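You operate a simulated robot arm through the tools that you are given. There is no shell and no other tool. Be economical: measure what you need, move in short steps, check, and stop when the job is done.

The job below is to be done with a simulated robot arm. You get a single attempt, and the scene is never put back.

## Task
Clear the tin and the block off the bench and wipe the mud away.
Fine: tin and block go on top of the chest; the yellow pad wipes and goes there too; the cushions stay. Set down upright: red tin. What is to be rubbed or washed off counts as gone when no trace of it is left.
Where things are to end (x, y in the base frame): wooden block within 60 mm of [500, 930]; red tin within 60 mm of [500, 760]; yellow cloth pad within 60 mm of [500, 590].

It is judged by the outcome, as a careful person would: the job done as asked, and still so three seconds after it is handed in. It fails if anything else is knocked over, pushed out of place, dropped, spilled or broken.

## Robot
A 7-joint arm with a two-finger parallel gripper on a trunk, on a base that drives. Base frame: it is fixed to the floor where the robot stands at the start and does not move with it; the origin is under the middle of the robot, x ahead of it, y to its left, z up; the surface under the hand at the start is at about z = 450. Units: mm, rad, N and s.
With the tool pointing down near the work surface it reaches from about 320 to 780 mm from the robot's upright axis, wherever it stands. Its first joint turns from -2.897 to 2.897 rad. Places, roughly: mud smear [600, 100, 500]; top of the chest [600, 800, 500]. Payload 3.91 kg.
The TCP is the grasp point between the finger pads, 30 mm short of the fingertips. In the tool frame z runs along the fingers and y along their closing line. Largest opening 110 mm; finger width 20, thickness 10; the body of the gripper, 48 by 112 mm, starts 55 mm behind the TCP.
Orientation is that of the tool frame in the base frame, as [roll, pitch, yaw] about the fixed x, y, z axes, in that order (R = Rz(yaw) Ry(pitch) Rx(roll)). With the fingers straight down and closing along the base's y, the tool's x points along the base's -x, its y along +y and its z along -z.

## Interface
- The arm moves only by the tool jog_arm. Its argument "steps" is a list of rows, each a list of 7 numbers: the opening, from 0 (shut) to 1 (fully open), then the shift along the tool's x, y, z in units of 150 mm (1.0 is 150 mm), then the turn, a rotation vector about the tool's x, y, z in units of 60 degrees (1.0 is 60 degrees). In form: [[gripper, x, y, z, wx, wy, wz], ...]. A call has 1 to 10 rows; each row is the pose to reach, as a shift and turn from the pose commanded when the call began, along the tool's axes at that moment. A call with a number of a shift or a turn outside -1 to 1 is refused whole. Each row takes 0.2 s and may step no farther than 50 mm and 0.15 rad from the row before; otherwise, or with a gripper value out of range, the whole call is refused. Where a pose cannot be reached the arm comes as near as it can. A force on the tool above 40 N (or 10 N above the force at the start of the call, whichever is more), or a blocked arm, ends the call early, and 0.2 s more pass. The fingers move at their own pace (about 153 mm/s each) and stop on an object; they squeeze with about 33 N. The grip force told is the motor's: it shows also when the fingers shut on nothing. Time passes only in rows, and 0.2 s behind the last, so rows that repeat a pose let the fingers close. The reply holds the time, the measured pose of the TCP, the force on the tool along the base axes, the opening and the grip force, in the units named above and with some noise, with the torque about the TCP (base axes, N m) and any sound that the robot's microphone picked up.
- Cameras (640 x 400 px; columns grow to the right, rows downward): "scene" is now at [-1, 138.8, 1311.3]; the picture's right is [-0.14, -0.99, 0.00], its down [-0.77, 0.11, -0.63] and it looks along [0.62, -0.09, -0.78] (base axes); focal length 252 px, centre (320, 200). "wrist" rides on the gripper at [77, 7, -114] in the tool frame; the picture's right is [-0.09, 1.00, 0.00], its down [-0.80, -0.07, -0.59] and it looks along [-0.59, -0.05, 0.80] (tool axes); focal length 270 px, centre (320, 200). There is no depth. A picture from a camera that has moved, and an enlarged one, comes with that camera's place and axes in the base frame and with its lens.
- capture(camera): a new picture of that camera. The clock stands still meanwhile.
- raise_lower(by): slides the trunk up (or, below 0, down) by that many mm; the arm and the scene camera ride with it, the base frame stays. It gives what a move gives, with no picture.
- base_move(legs): drives the robot by 1 to 6 legs, each [ahead, turn to the left] in mm and rad, along the robot's own axes; the way and the turn of a leg run together, so that a leg with both is an arc; at most 1500 mm and 3.142 rad a leg. The arm and the cameras ride along, it lands a little off, and it stops where it bumps. It gives what a move gives.
- aim_head(pan, tilt): turns the head with the scene camera to pan (to the left, within 2.705 rad either way) and tilt (down, from -0.506 to 1.204), counted from straight ahead of the robot. It gives what a move gives.
- inspect(camera, box): a new picture of the part [left, top, right, bottom] of that camera's present view, enlarged. The clock stands still meanwhile.
- sign_off(): hands the job in; it is judged then, once.

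Go step by step. Nothing tells you exact positions but the pictures and the camera data: compare them with the known pose of the tool, close in by small moves and look again before you grip or let go. The budget is 120 turns and 78 pictures, counting those below and the enlarged ones. Unless the task says otherwise, let go and move clear before handing in, and close with one line.

The tools are called after "Call:" as name(argument=value, ...) on one line, values as JSON. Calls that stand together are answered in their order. jog_arm: Moves the arm, as the interface text tells. Its arguments: {"type":"object","properties":{"steps":{"type":"array","items":{"type":"array","items":{"type":"number"}}}},"required":["steps"]} The other tools are called the same way: raise_lower (by) slides the trunk up or down; base_move (legs) drives the base; aim_head (pan, tilt) turns the head that bears the scene camera; capture (camera) takes a picture; inspect (camera, box) takes an enlarged picture of a part of a camera's view; sign_off () hands the job in.

At the start:

```text
t: 0.0
tcp_pos: [542.9, 143.6, 696.6]
ee_rot: [-3.14, 0.0, -3.141]
wrist_force: [0.1, 0.1, 0.2]
torque: [0.03, -0.05, -0.01]
grip_width: 110.0
grasp_force: 0.0
trunk travel left (down, up): [-300.0, 310.0]
robot x, y, heading: [1.0, 3.0, 0.0]
head pan, tilt: [-0.14, 0.888]
```

scene: 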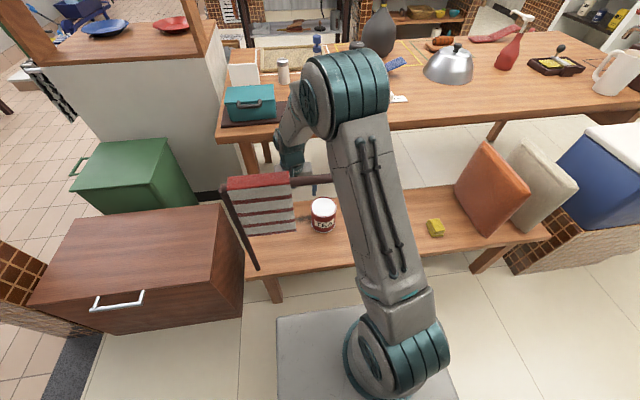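
wrist: 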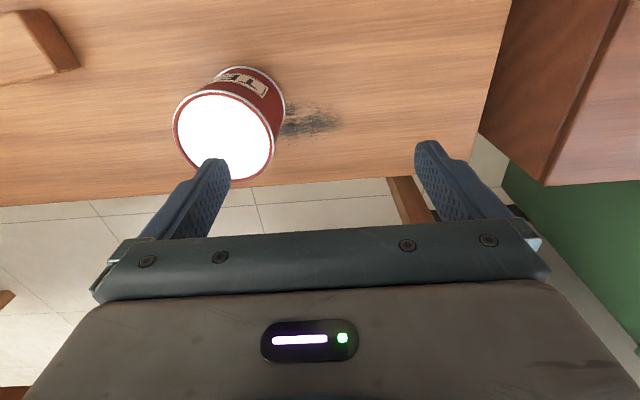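

I see the bench with the tin, the yellow pad and two cushions. There is a striped rack near the brown chest, and the block shows in the wrist view. I'll look closer first.

Call:
inspect(camera="scene", box=[200, 140, 360, 280])

Call:
inspect(camera="scene", box=[380, 130, 580, 280])

Call:
inspect(camera="wrist", box=[0, 0, 420, 200])

```text
2.86 times, centred on (280, 210) of scene
camera zoom: at [-1.0, 138.8, 1311.3], right [-0.14, -0.99, 0.0], down [-0.77, 0.11, -0.63], along [0.62, -0.09, -0.78], focal length 719 px, centre (434, 171)
```

zoom: 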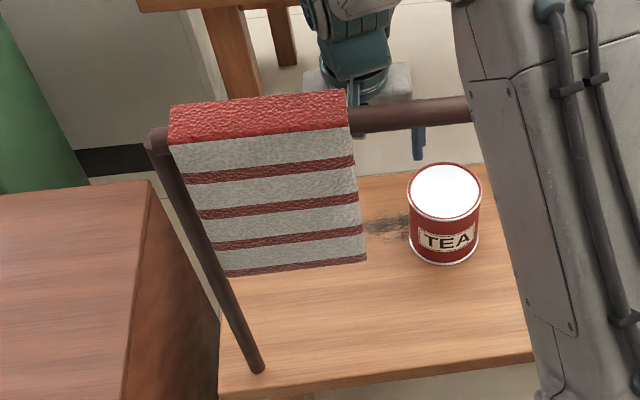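

```text
2.67 times, centred on (480, 205) of scene
camera zoom: at [-1.0, 138.8, 1311.3], right [-0.14, -0.99, 0.0], down [-0.77, 0.11, -0.63], along [0.62, -0.09, -0.78], focal length 671 px, centre (-107, 187)
```

zoom: 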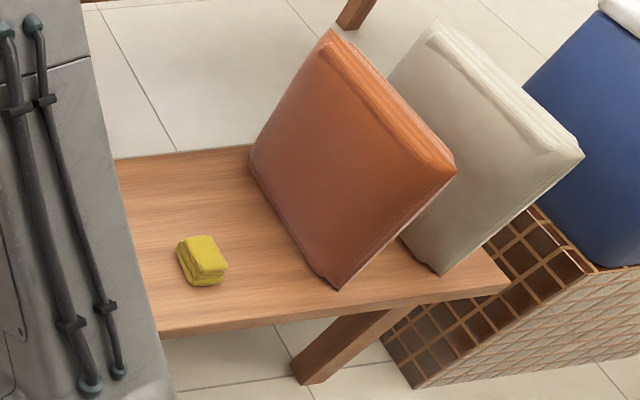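

```text
1.52 times, centred on (210, 100) of wrist
camera zoom: at [466.8, 151.1, 809.6], right [0.09, 1.0, 0.0], down [0.8, -0.07, 0.59], along [0.59, -0.05, -0.8], focal length 412 px, centre (488, 352)
```

zoom: 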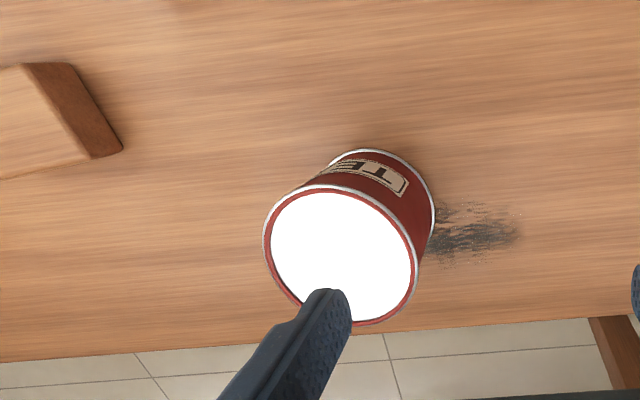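

The striped towel hangs on a rail standing on the bench between the robot and the tin, about x≈400 and z≈890. I'll raise the trunk so the arm clears it, then look again.

Call:
raise_lower(by=305)

```text
t: 3.0
tcp_pos: [543.0, 143.6, 1001.1]
ee_rot: [-3.141, 0.001, -3.141]
wrist_force: [0.9, -0.9, -0.8]
torque: [0.04, 0.07, -0.01]
grip_width: 109.9
grasp_force: 0.0
trunk travel left (down, up): [-605.0, 5.0]
robot x, y, heading: [1.8, 2.1, 0.004]
head pan, tilt: [-0.14, 0.888]
```

The trunk is up. I'll swing the hand to the left to uncover the rail.

Call:
jog_arm(steps=[[1, 0, 0.33, 0, 0, 0, 0], [1, 0, 0.66, 0, 0, 0, 0], [1, 0, 1, 0, 0, 0, 0]])

Call:
jog_arm(steps=[[1, 0, 0.33, 0, 0, 0, 0], [1, 0, 0.66, 0, 0, 0, 0], [1, 0, 1, 0, 0, 0, 0]])

Call:
capture(camera="scene")

Call:
capture(camera="wrist")

```text
refused: row 3 steps farther than a row can; nothing moved
```

```text
refused: row 3 steps farther than a row can; nothing moved
```

```text
72 pictures are left
camera scene: at [-0.9, 138.9, 1616.2], right [-0.14, -0.99, 0.0], down [-0.77, 0.11, -0.63], along [0.62, -0.09, -0.78], focal length 252 px, centre (320, 200)
```

scene: 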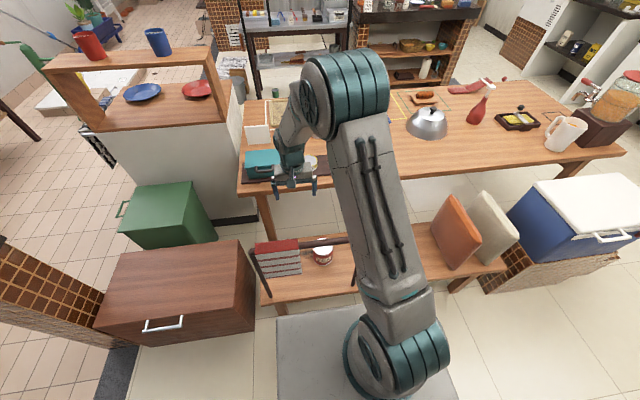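

```text
71 pictures are left
camera wrist: at [466.9, 151.1, 1114.5], right [0.09, 1.0, 0.0], down [0.8, -0.07, 0.59], along [0.59, -0.05, -0.8], focal length 270 px, centre (320, 200)
```

wrist: 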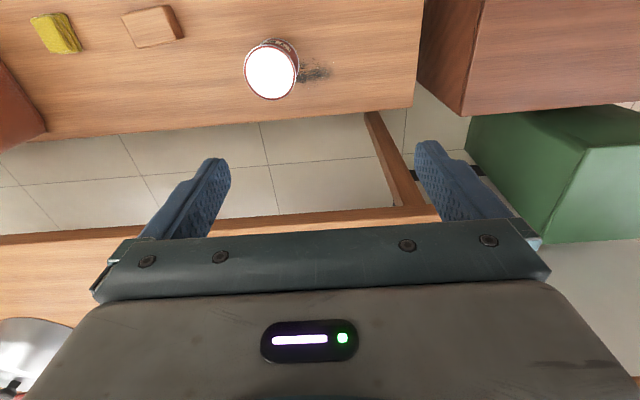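

The rail spans roughly y −40 to 305. The block and pad are to the right of it, and the tin and mud are behind it. I'll look steeply down to see the clearance between base and bench, and the rail.

Call:
aim_head(pan=0.0, tilt=1.2)

Call:
capture(camera="scene")

```text
t: 3.9
tcp_pos: [542.8, 143.8, 999.8]
ee_rot: [3.141, 0.0, 3.141]
wrist_force: [0.0, 0.1, -0.3]
torque: [0.03, 0.0, 0.03]
grip_width: 109.9
grasp_force: 0.1
trunk travel left (down, up): [-605.0, 5.0]
robot x, y, heading: [-0.2, 2.0, -0.003]
head pan, tilt: [0.0, 1.201]
```

```text
70 pictures are left
camera scene: at [-20.4, 149.4, 1595.5], right [0.0, -1.0, 0.0], down [-0.93, 0.0, -0.36], along [0.36, 0.0, -0.93], focal length 252 px, centre (320, 200)
```

scene: 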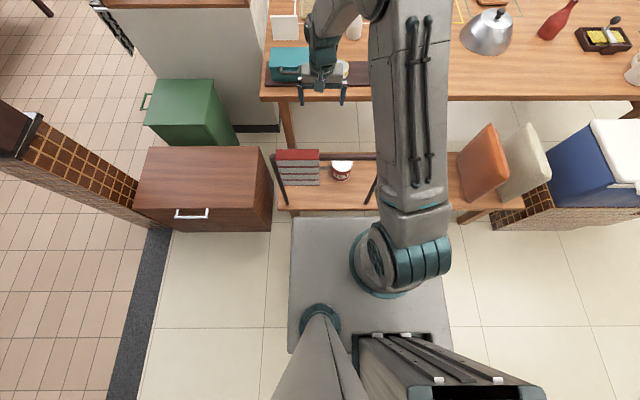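

The plate's front sits near x≈170 and the bench's front edge near x≈364. I'll creep ahead 80 mm so the forearm comes down steeply beyond the rail.

Call:
base_move(legs=[[80, 0]])

Call:
jog_arm(steps=[[1, 0.1, -0.3, 0, 0, 0, 0], [1, 0.2, -0.6, 0, 0, 0, 0], [1, 0.35, -0.67, 0, 0, 0, 0]])

Call:
capture(camera="wrist")

Call:
capture(camera="scene")

```text
t: 4.9
tcp_pos: [624.3, 144.4, 999.6]
ee_rot: [3.141, -0.002, -3.141]
wrist_force: [1.1, 0.3, -0.5]
torque: [-0.01, 0.02, -0.02]
grip_width: 109.9
grasp_force: 0.0
trunk travel left (down, up): [-605.0, 5.0]
robot x, y, heading: [78.8, -0.7, -0.001]
head pan, tilt: [0.0, 1.201]
```

```text
t: 5.7
tcp_pos: [572.1, 42.4, 1000.7]
ee_rot: [-3.141, 0.0, 3.141]
wrist_force: [0.0, 0.0, -0.2]
torque: [-0.05, 0.0, 0.0]
grip_width: 110.3
grasp_force: 0.1
trunk travel left (down, up): [-605.0, 5.0]
robot x, y, heading: [80.1, 0.5, 0.001]
head pan, tilt: [0.0, 1.201]
```

```text
69 pictures are left
camera wrist: at [495.3, 50.5, 1114.3], right [0.09, 1.0, 0.0], down [0.8, -0.07, 0.59], along [0.59, -0.05, -0.8], focal length 270 px, centre (320, 200)
```

wrist: 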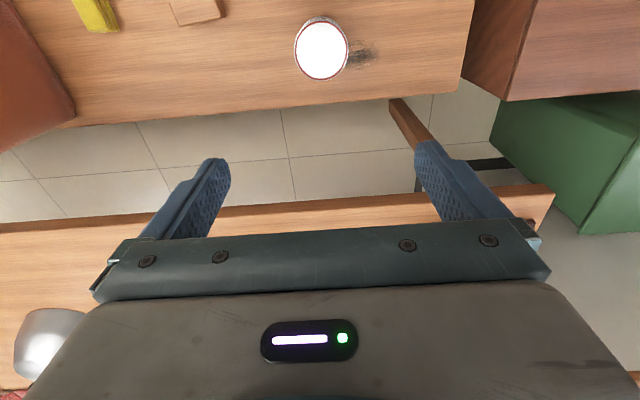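

```text
68 pictures are left
camera scene: at [59.4, 149.4, 1595.5], right [0.0, -1.0, 0.0], down [-0.93, 0.0, -0.36], along [0.36, 0.0, -0.93], focal length 252 px, centre (320, 200)
```

scene: 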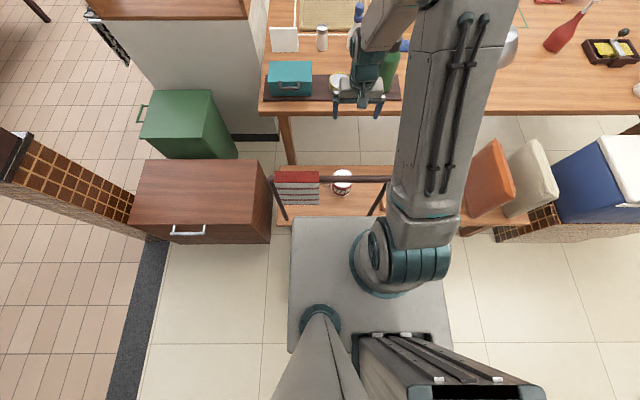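

The tin is just about under the hand. I'll lower in stages and watch the forearm against the rail.

Call:
jog_arm(steps=[[1, 0.0, 0.03, 0.33, 0, 0, 0], [1, 0.0, 0.03, 0.66, 0, 0, 0], [1, 0.0, 0.03, 0.98, 0, 0, 0]])

Call:
capture(camera="scene")

```text
t: 6.5
tcp_pos: [573.4, 48.5, 853.4]
ee_rot: [-3.141, -0.001, -3.139]
wrist_force: [0.7, 0.9, 0.2]
torque: [0.0, 0.01, 0.0]
grip_width: 109.9
grasp_force: 0.1
trunk travel left (down, up): [-605.0, 5.0]
robot x, y, heading: [80.8, 1.9, 0.004]
head pan, tilt: [0.0, 1.201]
```

```text
67 pictures are left
camera scene: at [60.6, 149.5, 1595.6], right [0.0, -1.0, 0.0], down [-0.93, 0.0, -0.36], along [0.36, 0.0, -0.93], focal length 252 px, centre (320, 200)
```

scene: 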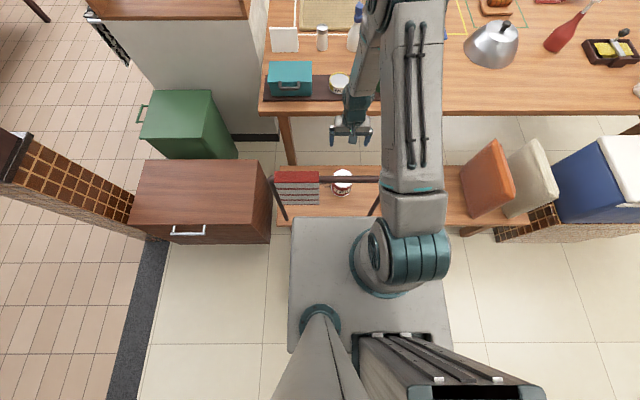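

Call:
jog_arm(steps=[[1, 0.0, 0.0, 0.33, 0, 0, 0], [1, 0.0, 0.0, 0.66, 0, 0, 0], [1, 0.0, 0.0, 0.95, 0, 0, 0]])

Call:
aim_head(pan=-0.1, tilt=0.8)

Call:
capture(camera="scene")

Call:
capture(camera="wrist")

```text
t: 7.3
tcp_pos: [571.9, 50.0, 709.7]
ee_rot: [-3.141, -0.002, -3.142]
wrist_force: [0.4, -0.1, -0.5]
torque: [-0.01, -0.01, 0.0]
grip_width: 109.8
grasp_force: 0.1
trunk travel left (down, up): [-605.0, 5.0]
robot x, y, heading: [82.2, 1.8, -0.005]
head pan, tilt: [0.0, 1.201]
```

```text
t: 8.2
tcp_pos: [570.7, 51.1, 711.0]
ee_rot: [-3.14, 0.001, -3.14]
wrist_force: [0.1, 0.5, -0.5]
torque: [0.0, 0.01, 0.01]
grip_width: 110.1
grasp_force: 0.0
trunk travel left (down, up): [-605.0, 5.0]
robot x, y, heading: [83.9, -0.8, -0.002]
head pan, tilt: [-0.099, 0.799]
```

```text
66 pictures are left
camera scene: at [84.2, 141.4, 1623.2], right [-0.1, -1.0, 0.0], down [-0.71, 0.07, -0.7], along [0.69, -0.07, -0.72], focal length 252 px, centre (320, 200)
```

scene: 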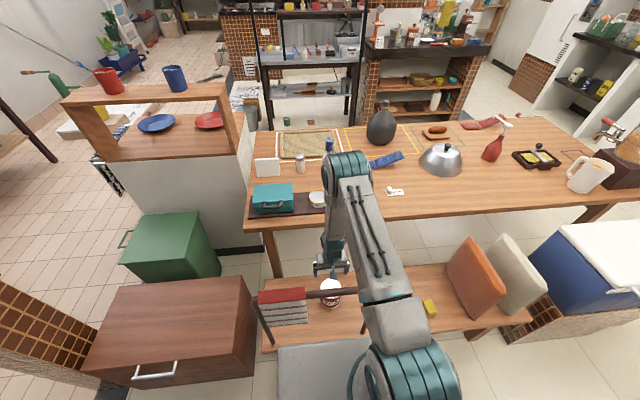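

```text
65 pictures are left
camera wrist: at [495.0, 57.2, 825.2], right [0.09, 1.0, 0.0], down [0.8, -0.07, 0.59], along [0.59, -0.05, -0.8], focal length 270 px, centre (320, 200)
```

wrist: 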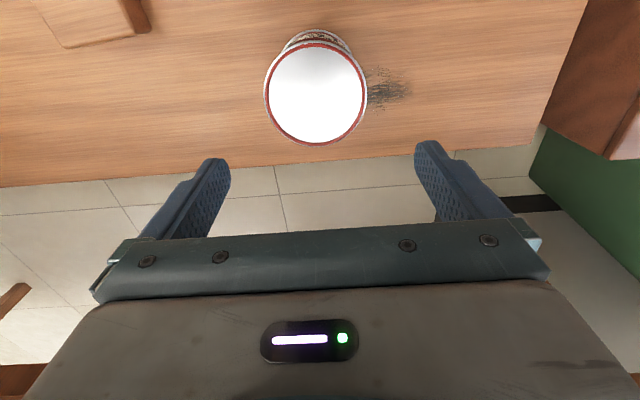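

The hand is well beyond the rail and the tin reads about (569, 45.5). I'll correct, go a bit lower and check again.

Call:
jog_arm(steps=[[1, 0.01, -0.035, 0.3, 0, 0, 0], [1, 0.01, -0.035, 0.55, 0, 0, 0]])

Call:
capture(camera="wrist")

Call:
inspect(camera="scene", box=[240, 140, 440, 360])

```text
t: 8.8
tcp_pos: [570.2, 45.7, 628.0]
ee_rot: [-3.141, 0.001, -3.139]
wrist_force: [0.4, -0.5, -0.2]
torque: [0.01, -0.01, 0.0]
grip_width: 110.1
grasp_force: 0.1
trunk travel left (down, up): [-605.0, 5.0]
robot x, y, heading: [82.1, -3.0, 0.001]
head pan, tilt: [-0.099, 0.799]
```

```text
64 pictures are left
camera wrist: at [494.1, 51.6, 741.9], right [0.09, 1.0, 0.0], down [0.8, -0.07, 0.59], along [0.59, -0.05, -0.8], focal length 270 px, centre (320, 200)
```

wrist: 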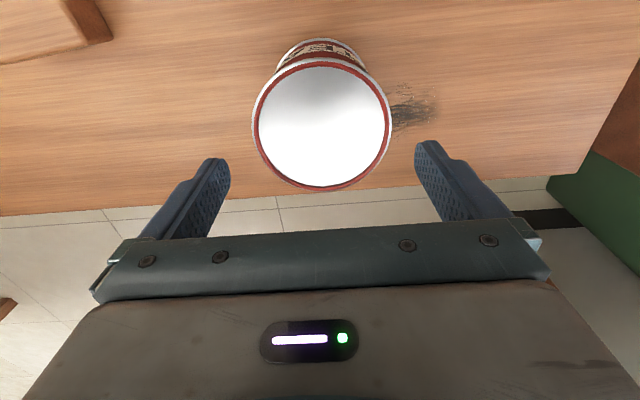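

```text
1.82 times, centred on (340, 250) of scene
camera zoom: at [84.7, 141.4, 1623.3], right [-0.1, -1.0, 0.0], down [-0.71, 0.07, -0.7], along [0.69, -0.07, -0.72], focal length 457 px, centre (284, 109)
```

zoom: 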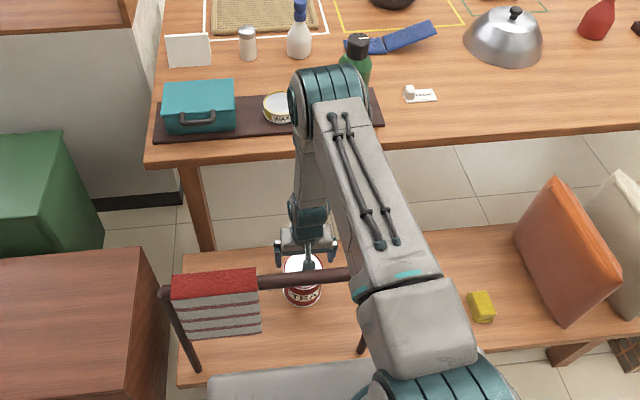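

The tin is centred at y≈46 with about 5 mm clearance on each side. I'll descend around it.

Call:
jog_arm(steps=[[1, 0.015, 0.003, 0.2, 0, 0, 0], [1, 0.015, 0.003, 0.38, 0, 0, 0], [1, 0.015, 0.003, 0.45, 0, 0, 0]])

Call:
capture(camera="wrist")

```text
t: 9.6
tcp_pos: [566.9, 44.6, 561.4]
ee_rot: [3.141, -0.001, -3.141]
wrist_force: [1.1, -0.1, -0.2]
torque: [-0.01, 0.01, 0.01]
grip_width: 110.1
grasp_force: 0.1
trunk travel left (down, up): [-605.0, 5.0]
robot x, y, heading: [79.8, 1.2, -0.002]
head pan, tilt: [-0.099, 0.799]
```

```text
62 pictures are left
camera wrist: at [491.5, 51.1, 675.0], right [0.09, 1.0, 0.0], down [0.8, -0.07, 0.59], along [0.59, -0.05, -0.8], focal length 270 px, centre (320, 200)
```

wrist: 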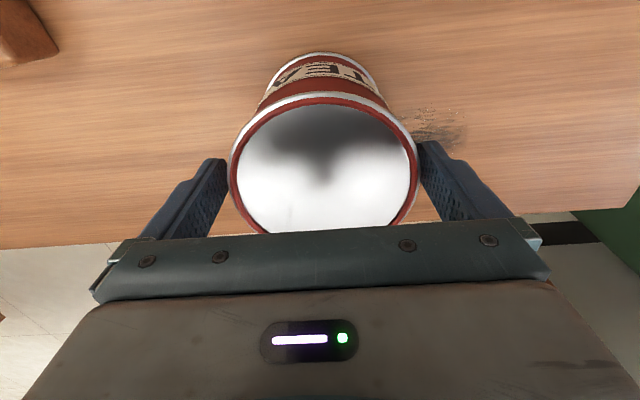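

Call:
jog_arm(steps=[[1, 0.027, 0.0, 0.12, 0, 0, 0], [1, 0.027, 0.0, 0.24, 0, 0, 0]])

Call:
capture(camera="wrist")

```text
t: 10.2
tcp_pos: [564.3, 44.1, 524.2]
ee_rot: [3.141, 0.0, 3.142]
wrist_force: [-0.2, -1.1, -1.0]
torque: [-0.03, 0.03, -0.01]
grip_width: 110.3
grasp_force: 0.1
trunk travel left (down, up): [-605.0, 5.0]
robot x, y, heading: [81.2, 1.2, -0.0]
head pan, tilt: [-0.099, 0.799]
```

```text
61 pictures are left
camera wrist: at [487.6, 51.3, 639.2], right [0.09, 1.0, 0.0], down [0.8, -0.07, 0.59], along [0.59, -0.05, -0.8], focal length 270 px, centre (320, 200)
```

wrist: 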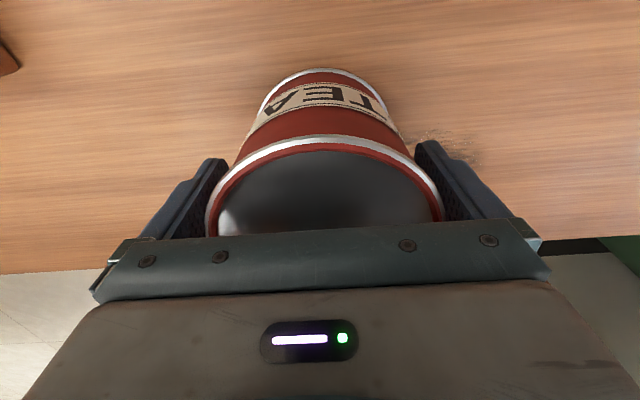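

The tin sits between the fingers, so I'll close.

Call:
jog_arm(steps=[[0.8, 0, 0, 0, 0, 0, 0], [0.5, 0, 0, 0, 0, 0, 0], [0.5, 0, 0, 0, 0, 0, 0]])

```text
t: 11.0
tcp_pos: [564.0, 44.7, 525.9]
ee_rot: [-3.141, 0.001, -3.138]
wrist_force: [-0.4, 1.2, -0.1]
torque: [-0.06, -0.08, 0.04]
grip_width: 95.4
grasp_force: 33.3
trunk travel left (down, up): [-605.0, 5.0]
robot x, y, heading: [78.8, 0.6, 0.0]
head pan, tilt: [-0.099, 0.799]
```

Gripped. I'll lift straight up in stages, clear of the rail.

Call:
jog_arm(steps=[[0.5, 0, 0, -0.1, 0, 0, 0], [0.5, 0, 0, -0.3, 0, 0, 0], [0.5, 0, 0, -0.6, 0, 0, 0], [0.5, 0, 0, -0.9, 0, 0, 0], [0.5, 0, 0, -1, 0, 0, 0]])

Call:
jog_arm(steps=[[0.5, 0, 0, -0.3, 0, 0, 0], [0.5, 0, 0, -0.6, 0, 0, 0], [0.5, 0, 0, -0.9, 0, 0, 0], [0.5, 0, 0, -1, 0, 0, 0]])

Call:
jog_arm(steps=[[0.5, 0, 0, -0.3, 0, 0, 0], [0.5, 0, 0, -0.6, 0, 0, 0], [0.5, 0, 0, -0.9, 0, 0, 0], [0.5, 0, 0, -1, 0, 0, 0]])

Call:
jog_arm(steps=[[0.5, 0, 0, -0.3, 0, 0, 0], [0.5, 0, 0, -0.6, 0, 0, 0], [0.5, 0, 0, -0.8, 0, 0, 0]])

Call:
capture(camera="scene")

```text
t: 12.2
tcp_pos: [561.7, 44.6, 675.2]
ee_rot: [3.14, -0.003, 3.141]
wrist_force: [0.2, -0.5, -3.8]
torque: [0.01, 0.05, 0.01]
grip_width: 95.6
grasp_force: 33.0
trunk travel left (down, up): [-605.0, 5.0]
robot x, y, heading: [78.0, 0.0, 0.001]
head pan, tilt: [-0.099, 0.799]
```

```text
t: 13.2
tcp_pos: [562.3, 42.7, 825.3]
ee_rot: [3.141, 0.0, 3.14]
wrist_force: [0.4, -0.9, -4.2]
torque: [0.02, 0.04, 0.04]
grip_width: 95.7
grasp_force: 32.7
trunk travel left (down, up): [-605.0, 5.0]
robot x, y, heading: [80.0, 3.6, -0.002]
head pan, tilt: [-0.099, 0.799]
```

```text
t: 14.2
tcp_pos: [561.7, 44.4, 974.4]
ee_rot: [-3.141, -0.001, -3.142]
wrist_force: [-0.5, -0.6, -4.5]
torque: [0.0, 0.04, 0.0]
grip_width: 95.6
grasp_force: 32.9
trunk travel left (down, up): [-605.0, 5.0]
robot x, y, heading: [78.0, -0.4, 0.002]
head pan, tilt: [-0.099, 0.799]
```

```text
t: 15.0
tcp_pos: [563.2, 43.5, 1094.8]
ee_rot: [-3.141, 0.001, 3.142]
wrist_force: [0.5, 0.2, -3.9]
torque: [-0.01, 0.03, 0.01]
grip_width: 95.5
grasp_force: 33.0
trunk travel left (down, up): [-605.0, 5.0]
robot x, y, heading: [80.0, -1.8, -0.002]
head pan, tilt: [-0.099, 0.799]
```

```text
60 pictures are left
camera scene: at [84.0, 141.3, 1623.2], right [-0.1, -1.0, 0.0], down [-0.71, 0.07, -0.7], along [0.69, -0.07, -0.72], focal length 252 px, centre (320, 200)
```

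scene: 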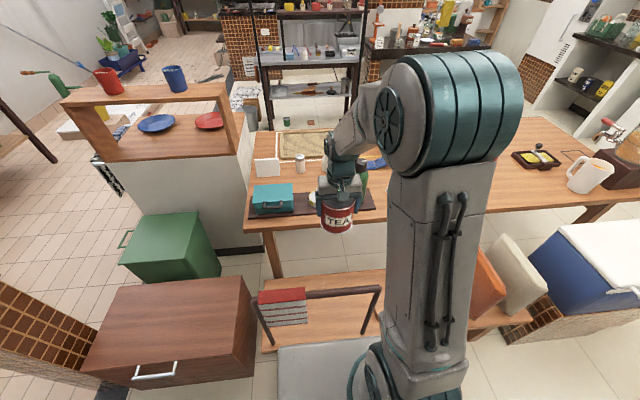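

The tin is held and clear, the rail is plainly visible at z≈900, and the chest lies to the left. Before driving I'll check the space to the left and behind.

Call:
aim_head(pan=1.3, tilt=0.6)

Call:
capture(camera="scene")

Call:
aim_head(pan=2.5, tilt=0.7)

Call:
capture(camera="scene")

```text
t: 16.5
tcp_pos: [562.2, 43.9, 1094.7]
ee_rot: [3.141, 0.001, 3.141]
wrist_force: [-0.2, -0.4, -3.8]
torque: [-0.01, 0.03, -0.01]
grip_width: 95.5
grasp_force: 33.0
trunk travel left (down, up): [-605.0, 5.0]
robot x, y, heading: [81.3, 1.6, -0.002]
head pan, tilt: [1.3, 0.6]
```

```text
59 pictures are left
camera scene: at [27.9, 234.5, 1640.1], right [0.96, -0.27, 0.0], down [-0.15, -0.54, -0.82], along [0.22, 0.8, -0.57], focal length 252 px, centre (320, 200)
```

scene: 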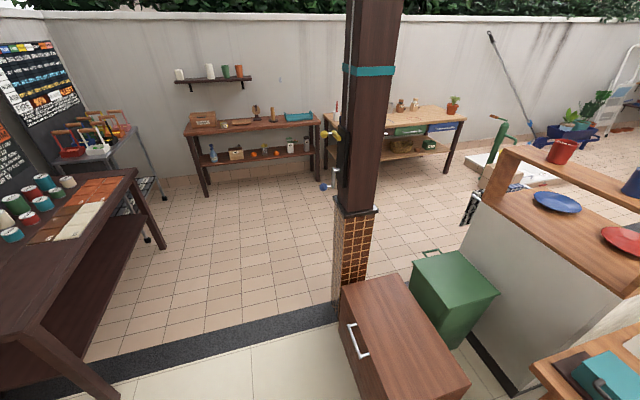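

```text
t: 17.9
tcp_pos: [563.0, 43.6, 1094.2]
ee_rot: [-3.142, 0.001, 3.141]
wrist_force: [-0.2, 0.5, -3.7]
torque: [0.0, 0.03, -0.05]
grip_width: 95.6
grasp_force: 33.2
trunk travel left (down, up): [-605.0, 5.0]
robot x, y, heading: [81.4, 1.6, -0.003]
head pan, tilt: [2.499, 0.7]
```

```text
58 pictures are left
camera scene: at [-63.8, 200.3, 1631.5], right [0.6, 0.8, 0.0], down [0.52, -0.39, -0.77], along [-0.61, 0.46, -0.64], focal length 252 px, centre (320, 200)
```

scene: 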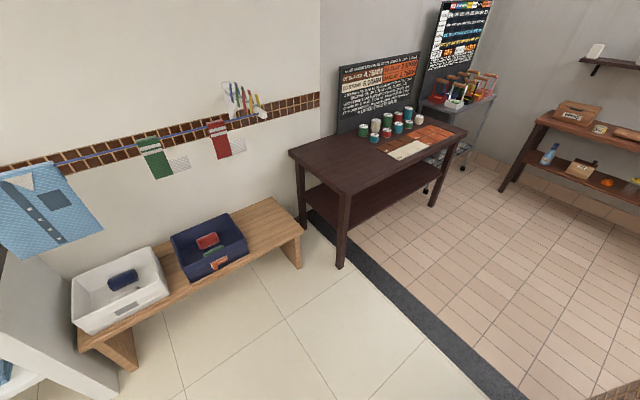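

The way is open: a tall column stands near (400–550, 1170+), and there is plenty of floor behind me. I'll back off, drive left along y and face the chest.

Call:
base_move(legs=[[-230, 0], [0, 1.571], [760, 0], [0, -1.571], [120, 0]])

Call:
aim_head(pan=0.0, tilt=0.9)

Call:
capture(camera="scene")

Call:
capture(camera="wrist")

```text
t: 31.9
tcp_pos: [459.3, 787.7, 1093.8]
ee_rot: [3.141, -0.002, 3.123]
wrist_force: [0.2, 0.3, -3.8]
torque: [-0.03, 0.02, -0.01]
grip_width: 95.4
grasp_force: 33.4
trunk travel left (down, up): [-605.0, 5.0]
robot x, y, heading: [-25.2, 756.1, -0.017]
head pan, tilt: [2.499, 0.7]
```

```text
t: 34.1
tcp_pos: [458.7, 789.1, 1095.3]
ee_rot: [-3.14, -0.001, 3.123]
wrist_force: [-0.5, -0.2, -3.1]
torque: [0.03, 0.06, -0.01]
grip_width: 95.6
grasp_force: 32.8
trunk travel left (down, up): [-605.0, 5.0]
robot x, y, heading: [-22.4, 754.5, -0.021]
head pan, tilt: [0.0, 0.901]
```

```text
57 pictures are left
camera scene: at [-22.2, 904.3, 1615.3], right [-0.02, -1.0, 0.0], down [-0.78, 0.02, -0.62], along [0.62, -0.01, -0.78], focal length 252 px, centre (320, 200)
```

scene: 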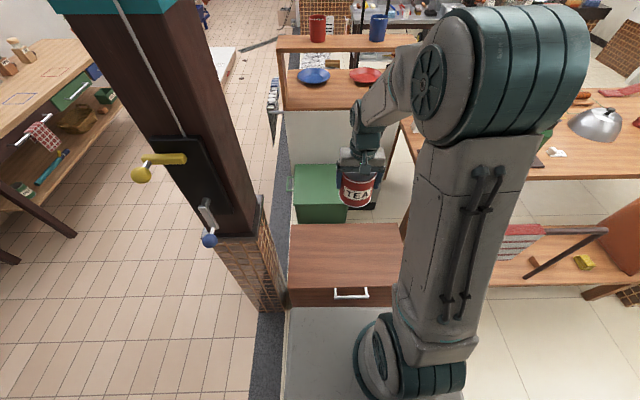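

```text
56 pictures are left
camera wrist: at [382.6, 797.3, 1208.1], right [0.11, 0.99, 0.0], down [0.8, -0.09, 0.59], along [0.59, -0.06, -0.8], focal length 270 px, centre (320, 200)
```

wrist: 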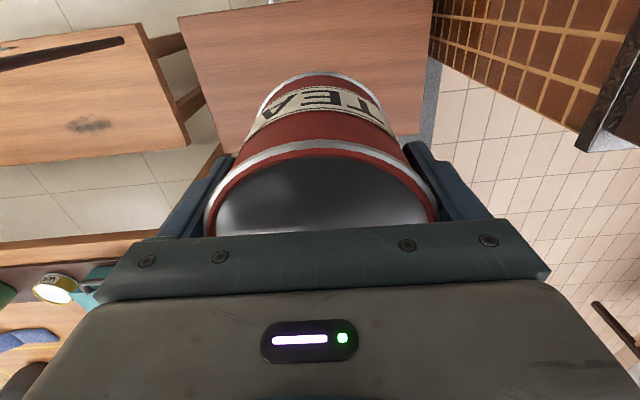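

The chest top is at z ≈ 465–500 and spans x 374–730, y 440–1045. I'll shift over (500, 760) and lower in stages.

Call:
jog_arm(steps=[[0.5, -0.14, -0.1, 0.1, 0, 0, 0], [0.5, -0.27, -0.19, 0.3, 0, 0, 0], [0.5, -0.27, -0.19, 0.6, 0, 0, 0], [0.5, -0.27, -0.19, 0.9, 0, 0, 0], [0.5, -0.27, -0.19, 1, 0, 0, 0]])

Call:
jog_arm(steps=[[0.5, 0, 0, 0.3, 0, 0, 0], [0.5, 0, 0, 0.6, 0, 0, 0], [0.5, 0, 0, 0.9, 0, 0, 0], [0.5, 0, 0, 1, 0, 0, 0]])

Call:
jog_arm(steps=[[0.5, 0, 0, 0.3, 0, 0, 0], [0.5, 0, 0, 0.6, 0, 0, 0], [0.5, 0, 0, 0.9, 0, 0, 0], [0.5, 0, 0, 1, 0, 0, 0]])

Call:
capture(camera="scene")

Call:
capture(camera="wrist")

```text
t: 35.3
tcp_pos: [496.8, 759.8, 943.4]
ee_rot: [-3.141, 0.001, 3.122]
wrist_force: [0.4, 0.4, -3.7]
torque: [0.03, 0.05, 0.01]
grip_width: 95.5
grasp_force: 32.8
trunk travel left (down, up): [-605.0, 5.0]
robot x, y, heading: [-22.7, 753.2, -0.017]
head pan, tilt: [0.0, 0.901]
```

```text
t: 36.3
tcp_pos: [498.8, 758.6, 793.6]
ee_rot: [-3.14, 0.001, 3.123]
wrist_force: [0.0, 0.7, -4.9]
torque: [-0.01, 0.06, 0.01]
grip_width: 95.1
grasp_force: 33.2
trunk travel left (down, up): [-605.0, 5.0]
robot x, y, heading: [-25.1, 756.4, -0.017]
head pan, tilt: [0.0, 0.901]
```

```text
t: 37.3
tcp_pos: [496.4, 759.4, 642.6]
ee_rot: [3.14, 0.0, 3.123]
wrist_force: [0.5, 1.0, -3.5]
torque: [-0.02, 0.04, 0.02]
grip_width: 95.5
grasp_force: 32.6
trunk travel left (down, up): [-605.0, 5.0]
robot x, y, heading: [-24.4, 752.6, -0.017]
head pan, tilt: [0.0, 0.901]
```

```text
55 pictures are left
camera scene: at [-21.8, 904.2, 1615.4], right [-0.02, -1.0, 0.0], down [-0.78, 0.02, -0.62], along [0.62, -0.01, -0.78], focal length 252 px, centre (320, 200)
```

scene: 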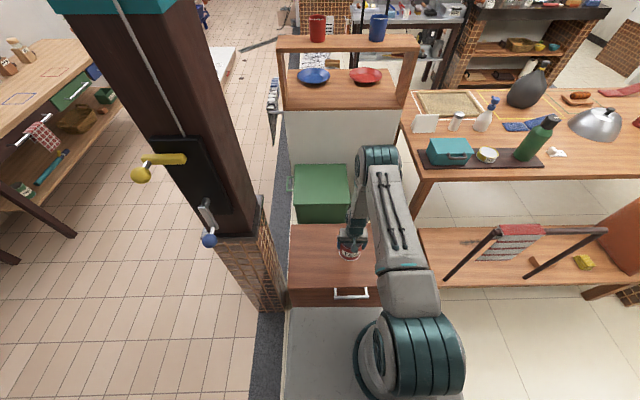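

```text
54 pictures are left
camera wrist: at [421.6, 767.7, 757.3], right [0.11, 0.99, 0.0], down [0.8, -0.09, 0.59], along [0.59, -0.06, -0.8], focal length 270 px, centre (320, 200)
```

wrist: 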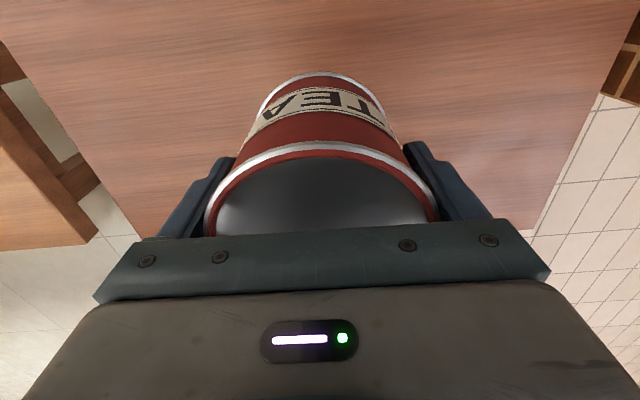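

Call:
jog_arm(steps=[[0.5, 0, 0, 0.2, 0, 0, 0], [0.5, 0, 0, 0.38, 0, 0, 0]])

Call:
jog_arm(steps=[[0.5, 0, 0, 0.04, 0, 0, 0], [0.5, 0, 0, 0.08, 0, 0, 0]])

Call:
inspect(camera="wrist", box=[200, 20, 460, 200])

```text
t: 37.9
tcp_pos: [496.9, 759.0, 587.0]
ee_rot: [3.141, -0.001, 3.12]
wrist_force: [0.4, -0.6, -5.0]
torque: [-0.05, 0.06, -0.02]
grip_width: 95.3
grasp_force: 32.5
trunk travel left (down, up): [-605.0, 5.0]
robot x, y, heading: [-26.3, 755.8, -0.023]
head pan, tilt: [0.0, 0.901]
```

```text
t: 38.5
tcp_pos: [498.1, 759.5, 575.4]
ee_rot: [3.141, -0.001, 3.124]
wrist_force: [-0.3, -0.1, -4.3]
torque: [-0.01, 0.05, 0.01]
grip_width: 95.4
grasp_force: 33.0
trunk travel left (down, up): [-605.0, 5.0]
robot x, y, heading: [-24.6, 756.8, -0.022]
head pan, tilt: [0.0, 0.901]
```

```text
2.22 times, centred on (330, 110) of wrist
camera zoom: at [421.7, 767.7, 688.7], right [0.11, 0.99, 0.0], down [0.8, -0.09, 0.59], along [0.59, -0.06, -0.8], focal length 601 px, centre (298, 400)
```

zoom: 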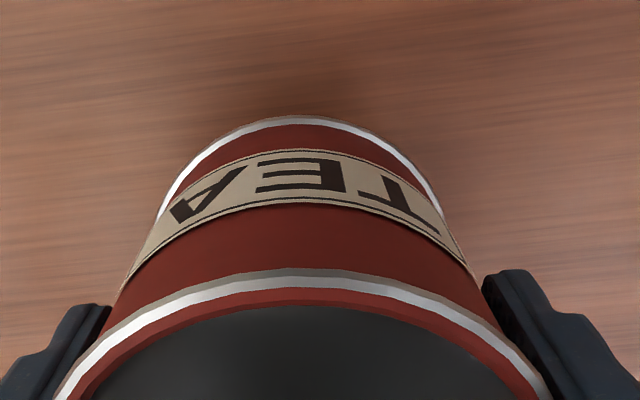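

Call:
jog_arm(steps=[[0.5, 0, 0, 0.03, 0, 0, 0], [0.5, 0, 0, 0.06, 0, 0, 0], [0.5, 0, 0, 0.09, 0, 0, 0]])

Call:
jog_arm(steps=[[0.5, 0, 0, 0.03, 0, 0, 0], [0.5, 0, 0, 0.06, 0, 0, 0]])

Call:
inspect(camera="wrist", box=[200, 20, 460, 200])

```text
t: 39.3
tcp_pos: [498.8, 759.1, 561.4]
ee_rot: [3.141, -0.002, 3.122]
wrist_force: [0.3, -0.3, -3.5]
torque: [-0.02, 0.01, 0.02]
grip_width: 95.7
grasp_force: 32.8
trunk travel left (down, up): [-605.0, 5.0]
robot x, y, heading: [-25.7, 755.6, -0.021]
head pan, tilt: [0.0, 0.901]
```

```text
t: 39.9
tcp_pos: [498.1, 758.8, 551.2]
ee_rot: [3.142, -0.003, 3.123]
wrist_force: [-0.2, -0.6, -3.9]
torque: [-0.01, 0.04, 0.0]
grip_width: 95.3
grasp_force: 33.1
trunk travel left (down, up): [-605.0, 5.0]
robot x, y, heading: [-25.3, 755.5, -0.017]
head pan, tilt: [0.0, 0.901]
```

```text
2.22 times, centred on (330, 110) of wrist
camera zoom: at [422.0, 767.6, 666.1], right [0.11, 0.99, 0.0], down [0.8, -0.09, 0.59], along [0.59, -0.06, -0.8], focal length 601 px, centre (298, 400)
```

zoom: 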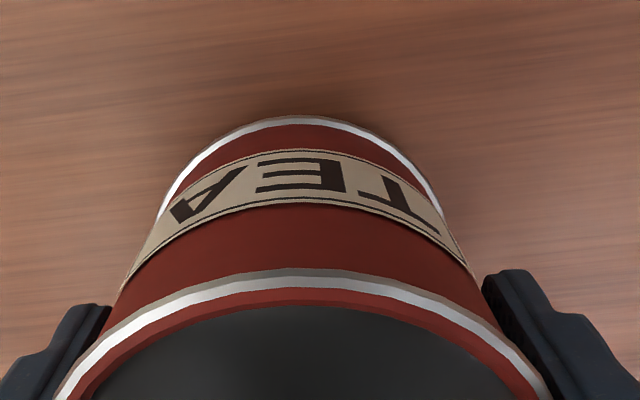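

Call:
jog_arm(steps=[[0.5, 0, 0, 0.025, 0, 0, 0], [0.5, 0, 0, 0.05, 0, 0, 0]])

Call:
jog_arm(steps=[[0.5, 0, 0, 0.02, 0, 0, 0], [0.5, 0, 0, 0.04, 0, 0, 0]])

```text
t: 40.5
tcp_pos: [496.7, 759.4, 544.6]
ee_rot: [3.139, 0.001, 3.123]
wrist_force: [-0.9, -0.8, -3.8]
torque: [-0.01, 0.04, -0.01]
grip_width: 95.5
grasp_force: 32.7
trunk travel left (down, up): [-605.0, 5.0]
robot x, y, heading: [-25.0, 754.6, -0.016]
head pan, tilt: [0.0, 0.901]
```

```text
t: 41.1
tcp_pos: [497.6, 759.7, 541.4]
ee_rot: [-3.14, 0.003, 3.122]
wrist_force: [-6.3, -1.0, 25.5]
torque: [-0.13, -0.13, 0.25]
grip_width: 95.4
grasp_force: 33.1
trunk travel left (down, up): [-605.0, 5.0]
robot x, y, heading: [-25.7, 752.5, -0.017]
head pan, tilt: [0.0, 0.901]
```

The tin touched the chest at TCP z≈542. I'll relieve the pressure, open, and rise.

Call:
jog_arm(steps=[[0.5, 0, 0, -0.012, 0, 0, 0], [0.5, 0, 0, -0.012, 0, 0, 0]])

Call:
jog_arm(steps=[[0.95, 0, 0, 0, 0, 0, 0], [1, 0, 0, 0, 0, 0, 0], [1, 0, 0, 0, 0, 0, 0]])

Call:
jog_arm(steps=[[1, 0, 0, -0.1, 0, 0, 0], [1, 0, 0, -0.3, 0, 0, 0], [1, 0, 0, -0.6, 0, 0, 0], [1, 0, 0, -0.9, 0, 0, 0], [1, 0, 0, -1, 0, 0, 0]])

Call:
capture(camera="wrist")

```text
t: 41.7
tcp_pos: [498.0, 759.5, 542.0]
ee_rot: [-3.14, 0.003, 3.121]
wrist_force: [0.9, -0.5, 11.3]
torque: [0.16, -0.74, 0.0]
grip_width: 95.6
grasp_force: 32.6
trunk travel left (down, up): [-605.0, 5.0]
robot x, y, heading: [-24.7, 754.9, -0.017]
head pan, tilt: [0.0, 0.901]
```

```text
t: 42.5
tcp_pos: [497.6, 759.6, 541.7]
ee_rot: [-3.141, 0.001, 3.123]
wrist_force: [-0.3, 0.0, -0.1]
torque: [-0.02, 0.01, 0.02]
grip_width: 109.8
grasp_force: 0.0
trunk travel left (down, up): [-605.0, 5.0]
robot x, y, heading: [-27.7, 754.0, -0.022]
head pan, tilt: [0.0, 0.901]
```

```text
t: 43.7
tcp_pos: [499.4, 759.7, 691.5]
ee_rot: [-3.141, 0.001, 3.123]
wrist_force: [0.4, 0.3, -0.9]
torque: [-0.02, 0.04, 0.0]
grip_width: 109.9
grasp_force: 0.0
trunk travel left (down, up): [-605.0, 5.0]
robot x, y, heading: [-26.0, 752.6, -0.022]
head pan, tilt: [0.0, 0.901]
```

```text
51 pictures are left
camera wrist: at [422.9, 768.3, 806.0], right [0.11, 0.99, 0.0], down [0.8, -0.09, 0.59], along [0.59, -0.06, -0.8], focal length 270 px, centre (320, 200)
```

wrist: 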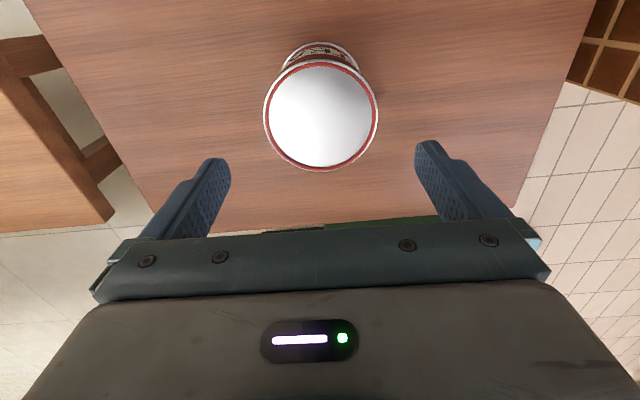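

The tin stands well at about (500, 760). Next is the yellow pad: raise the hand and drive right.

Call:
jog_arm(steps=[[1, 0, 0, -0.3, 0, 0, 0], [1, 0, 0, -0.6, 0, 0, 0], [1, 0, 0, -0.9, 0, 0, 0], [1, 0, 0, -1, 0, 0, 0]])

Call:
jog_arm(steps=[[1, 0, 0, -0.3, 0, 0, 0], [1, 0, 0, -0.6, 0, 0, 0], [1, 0, 0, -0.9, 0, 0, 0], [1, 0, 0, -1, 0, 0, 0]])

Call:
base_move(legs=[[-120, 0], [0, -1.551], [1150, 0], [0, 1.571], [80, 0]])

Call:
capture(camera="scene")

Call:
capture(camera="wrist")

```text
t: 44.7
tcp_pos: [499.0, 759.0, 840.4]
ee_rot: [-3.141, 0.0, 3.12]
wrist_force: [0.3, -0.5, 0.6]
torque: [0.01, 0.02, -0.02]
grip_width: 110.1
grasp_force: 0.0
trunk travel left (down, up): [-605.0, 5.0]
robot x, y, heading: [-21.6, 756.5, -0.023]
head pan, tilt: [0.0, 0.901]
```

```text
t: 45.7
tcp_pos: [498.2, 760.8, 990.5]
ee_rot: [3.14, -0.003, 3.122]
wrist_force: [-0.3, 0.2, 0.0]
torque: [-0.02, 0.0, 0.04]
grip_width: 109.7
grasp_force: 0.1
trunk travel left (down, up): [-605.0, 5.0]
robot x, y, heading: [-28.1, 756.3, -0.016]
head pan, tilt: [0.0, 0.901]
```

```text
t: 60.8
tcp_pos: [458.5, -378.2, 990.8]
ee_rot: [3.141, -0.002, -3.125]
wrist_force: [-0.7, 0.1, 0.7]
torque: [-0.01, 0.01, -0.01]
grip_width: 110.2
grasp_force: 0.0
trunk travel left (down, up): [-605.0, 5.0]
robot x, y, heading: [-67.5, -403.8, 0.02]
head pan, tilt: [0.0, 0.901]
```

```text
50 pictures are left
camera scene: at [-67.0, -252.3, 1615.3], right [0.01, -1.0, 0.0], down [-0.78, -0.01, -0.62], along [0.62, 0.01, -0.78], focal length 252 px, centre (320, 200)
```

scene: 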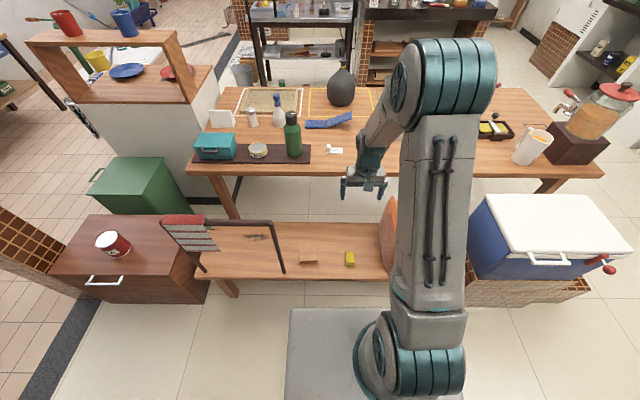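

```text
49 pictures are left
camera wrist: at [382.1, -372.7, 1104.6], right [0.07, 1.0, 0.0], down [0.8, -0.06, 0.59], along [0.59, -0.04, -0.81], focal length 270 px, centre (320, 200)
```

wrist: 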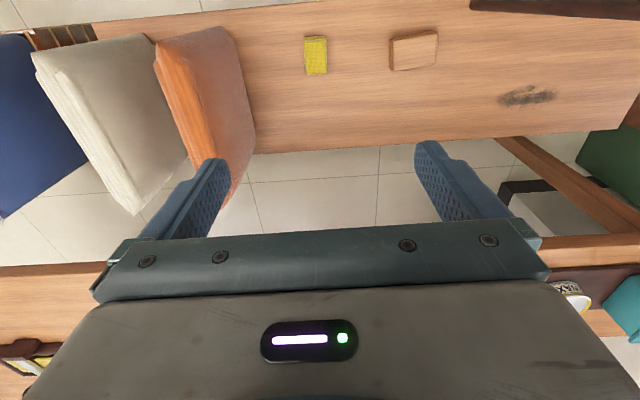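

The pad reads about (471, −386), 48 mm wide in y. I'll descend over it in stages.

Call:
jog_arm(steps=[[0.85, -0.08, -0.05, 0.25, 0, 0, 0], [0.85, -0.08, -0.05, 0.55, 0, 0, 0], [0.85, -0.08, -0.05, 0.85, 0, 0, 0], [0.85, -0.08, -0.05, 1, 0, 0, 0]])

Call:
jog_arm(steps=[[0.85, 0, 0, 0.3, 0, 0, 0], [0.85, 0, 0, 0.6, 0, 0, 0], [0.85, 0, 0, 0.9, 0, 0, 0], [0.85, 0, 0, 1, 0, 0, 0]])

Call:
jog_arm(steps=[[0.85, 0, 0, 0.3, 0, 0, 0], [0.85, 0, 0, 0.6, 0, 0, 0]])

Call:
capture(camera="wrist")

```text
t: 61.8
tcp_pos: [469.3, -385.8, 841.4]
ee_rot: [-3.141, 0.0, -3.126]
wrist_force: [-0.4, 1.1, 0.0]
torque: [0.0, 0.01, 0.02]
grip_width: 93.9
grasp_force: 0.0
trunk travel left (down, up): [-605.0, 5.0]
robot x, y, heading: [-64.5, -402.2, 0.014]
head pan, tilt: [0.0, 0.901]
```

```text
t: 62.8
tcp_pos: [469.6, -384.3, 691.9]
ee_rot: [-3.14, 0.001, -3.125]
wrist_force: [0.5, -0.7, 0.2]
torque: [-0.01, 0.02, -0.01]
grip_width: 93.5
grasp_force: 0.1
trunk travel left (down, up): [-605.0, 5.0]
robot x, y, heading: [-63.4, -400.8, 0.014]
head pan, tilt: [0.0, 0.901]
```

```text
t: 63.4
tcp_pos: [469.2, -387.3, 601.1]
ee_rot: [-3.141, -0.001, -3.126]
wrist_force: [0.0, 0.0, 0.2]
torque: [-0.02, -0.01, 0.0]
grip_width: 93.4
grasp_force: 0.0
trunk travel left (down, up): [-605.0, 5.0]
robot x, y, heading: [-64.1, -401.4, 0.011]
head pan, tilt: [0.0, 0.901]
```

```text
48 pictures are left
camera wrist: at [393.0, -380.3, 714.3], right [0.07, 1.0, 0.0], down [0.8, -0.06, 0.59], along [0.59, -0.04, -0.8], focal length 270 px, centre (320, 200)
```

wrist: 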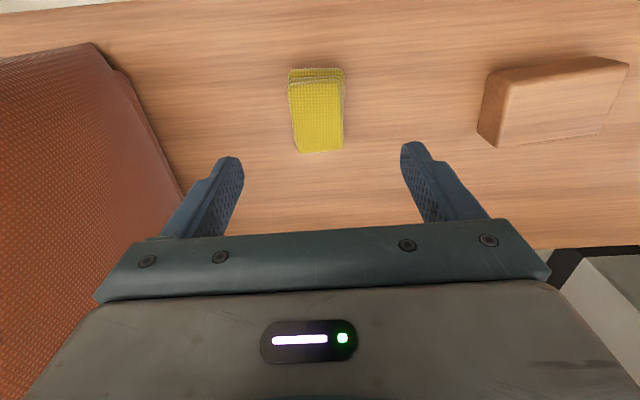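

The pad's centre is near (475, −389), with its top at about z=480. I'll centre, descend until the fingertips flank it, and check.

Call:
jog_arm(steps=[[0.85, -0.03, -0.015, 0.3, 0, 0, 0], [0.85, -0.03, -0.015, 0.5, 0, 0, 0], [0.85, -0.03, -0.015, 0.65, 0, 0, 0]])

Call:
capture(camera="wrist")

```text
t: 64.2
tcp_pos: [473.9, -388.1, 503.5]
ee_rot: [3.141, -0.001, -3.126]
wrist_force: [0.4, -0.4, 0.9]
torque: [-0.02, 0.03, -0.02]
grip_width: 93.7
grasp_force: 0.0
trunk travel left (down, up): [-605.0, 5.0]
robot x, y, heading: [-65.2, -400.3, 0.016]
head pan, tilt: [0.0, 0.901]
```

```text
47 pictures are left
camera wrist: at [397.9, -382.2, 617.3], right [0.07, 1.0, 0.0], down [0.8, -0.06, 0.59], along [0.59, -0.04, -0.8], focal length 270 px, centre (320, 200)
```

wrist: 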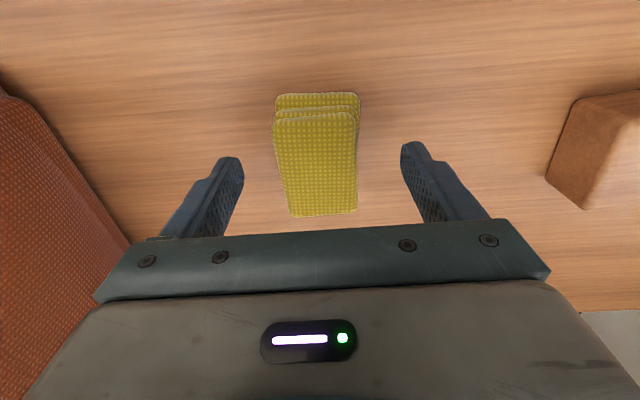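

The pad is centred. I'll go down 11 mm so the tips stay about 12 mm above the bench, then close.

Call:
jog_arm(steps=[[0.85, 0, 0, 0.075, 0, 0, 0], [0.6, 0, 0, 0.075, 0, 0, 0], [0.3, 0, 0, 0.075, 0, 0, 0], [0.2, 0, 0, 0.075, 0, 0, 0], [0.2, 0, 0, 0.075, 0, 0, 0]])

Call:
capture(camera="wrist")

```text
t: 65.3
tcp_pos: [473.6, -388.8, 493.4]
ee_rot: [3.141, 0.001, -3.127]
wrist_force: [0.4, 0.0, 0.8]
torque: [-0.01, -0.02, 0.01]
grip_width: 49.1
grasp_force: 32.7
trunk travel left (down, up): [-605.0, 5.0]
robot x, y, heading: [-65.1, -403.4, 0.011]
head pan, tilt: [0.0, 0.901]
```

```text
46 pictures are left
camera wrist: at [397.7, -382.2, 606.9], right [0.07, 1.0, 0.0], down [0.8, -0.06, 0.59], along [0.59, -0.04, -0.8], focal length 270 px, centre (320, 200)
```

wrist: 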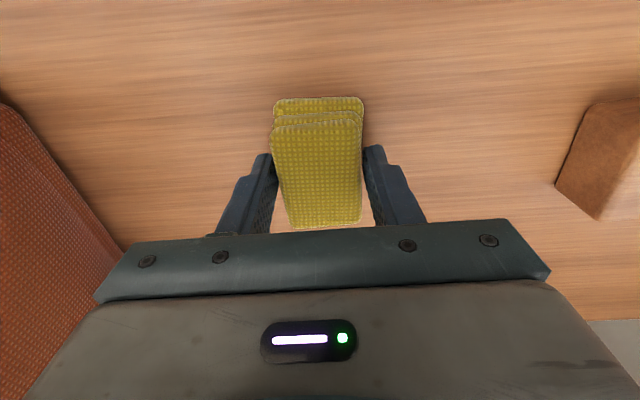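

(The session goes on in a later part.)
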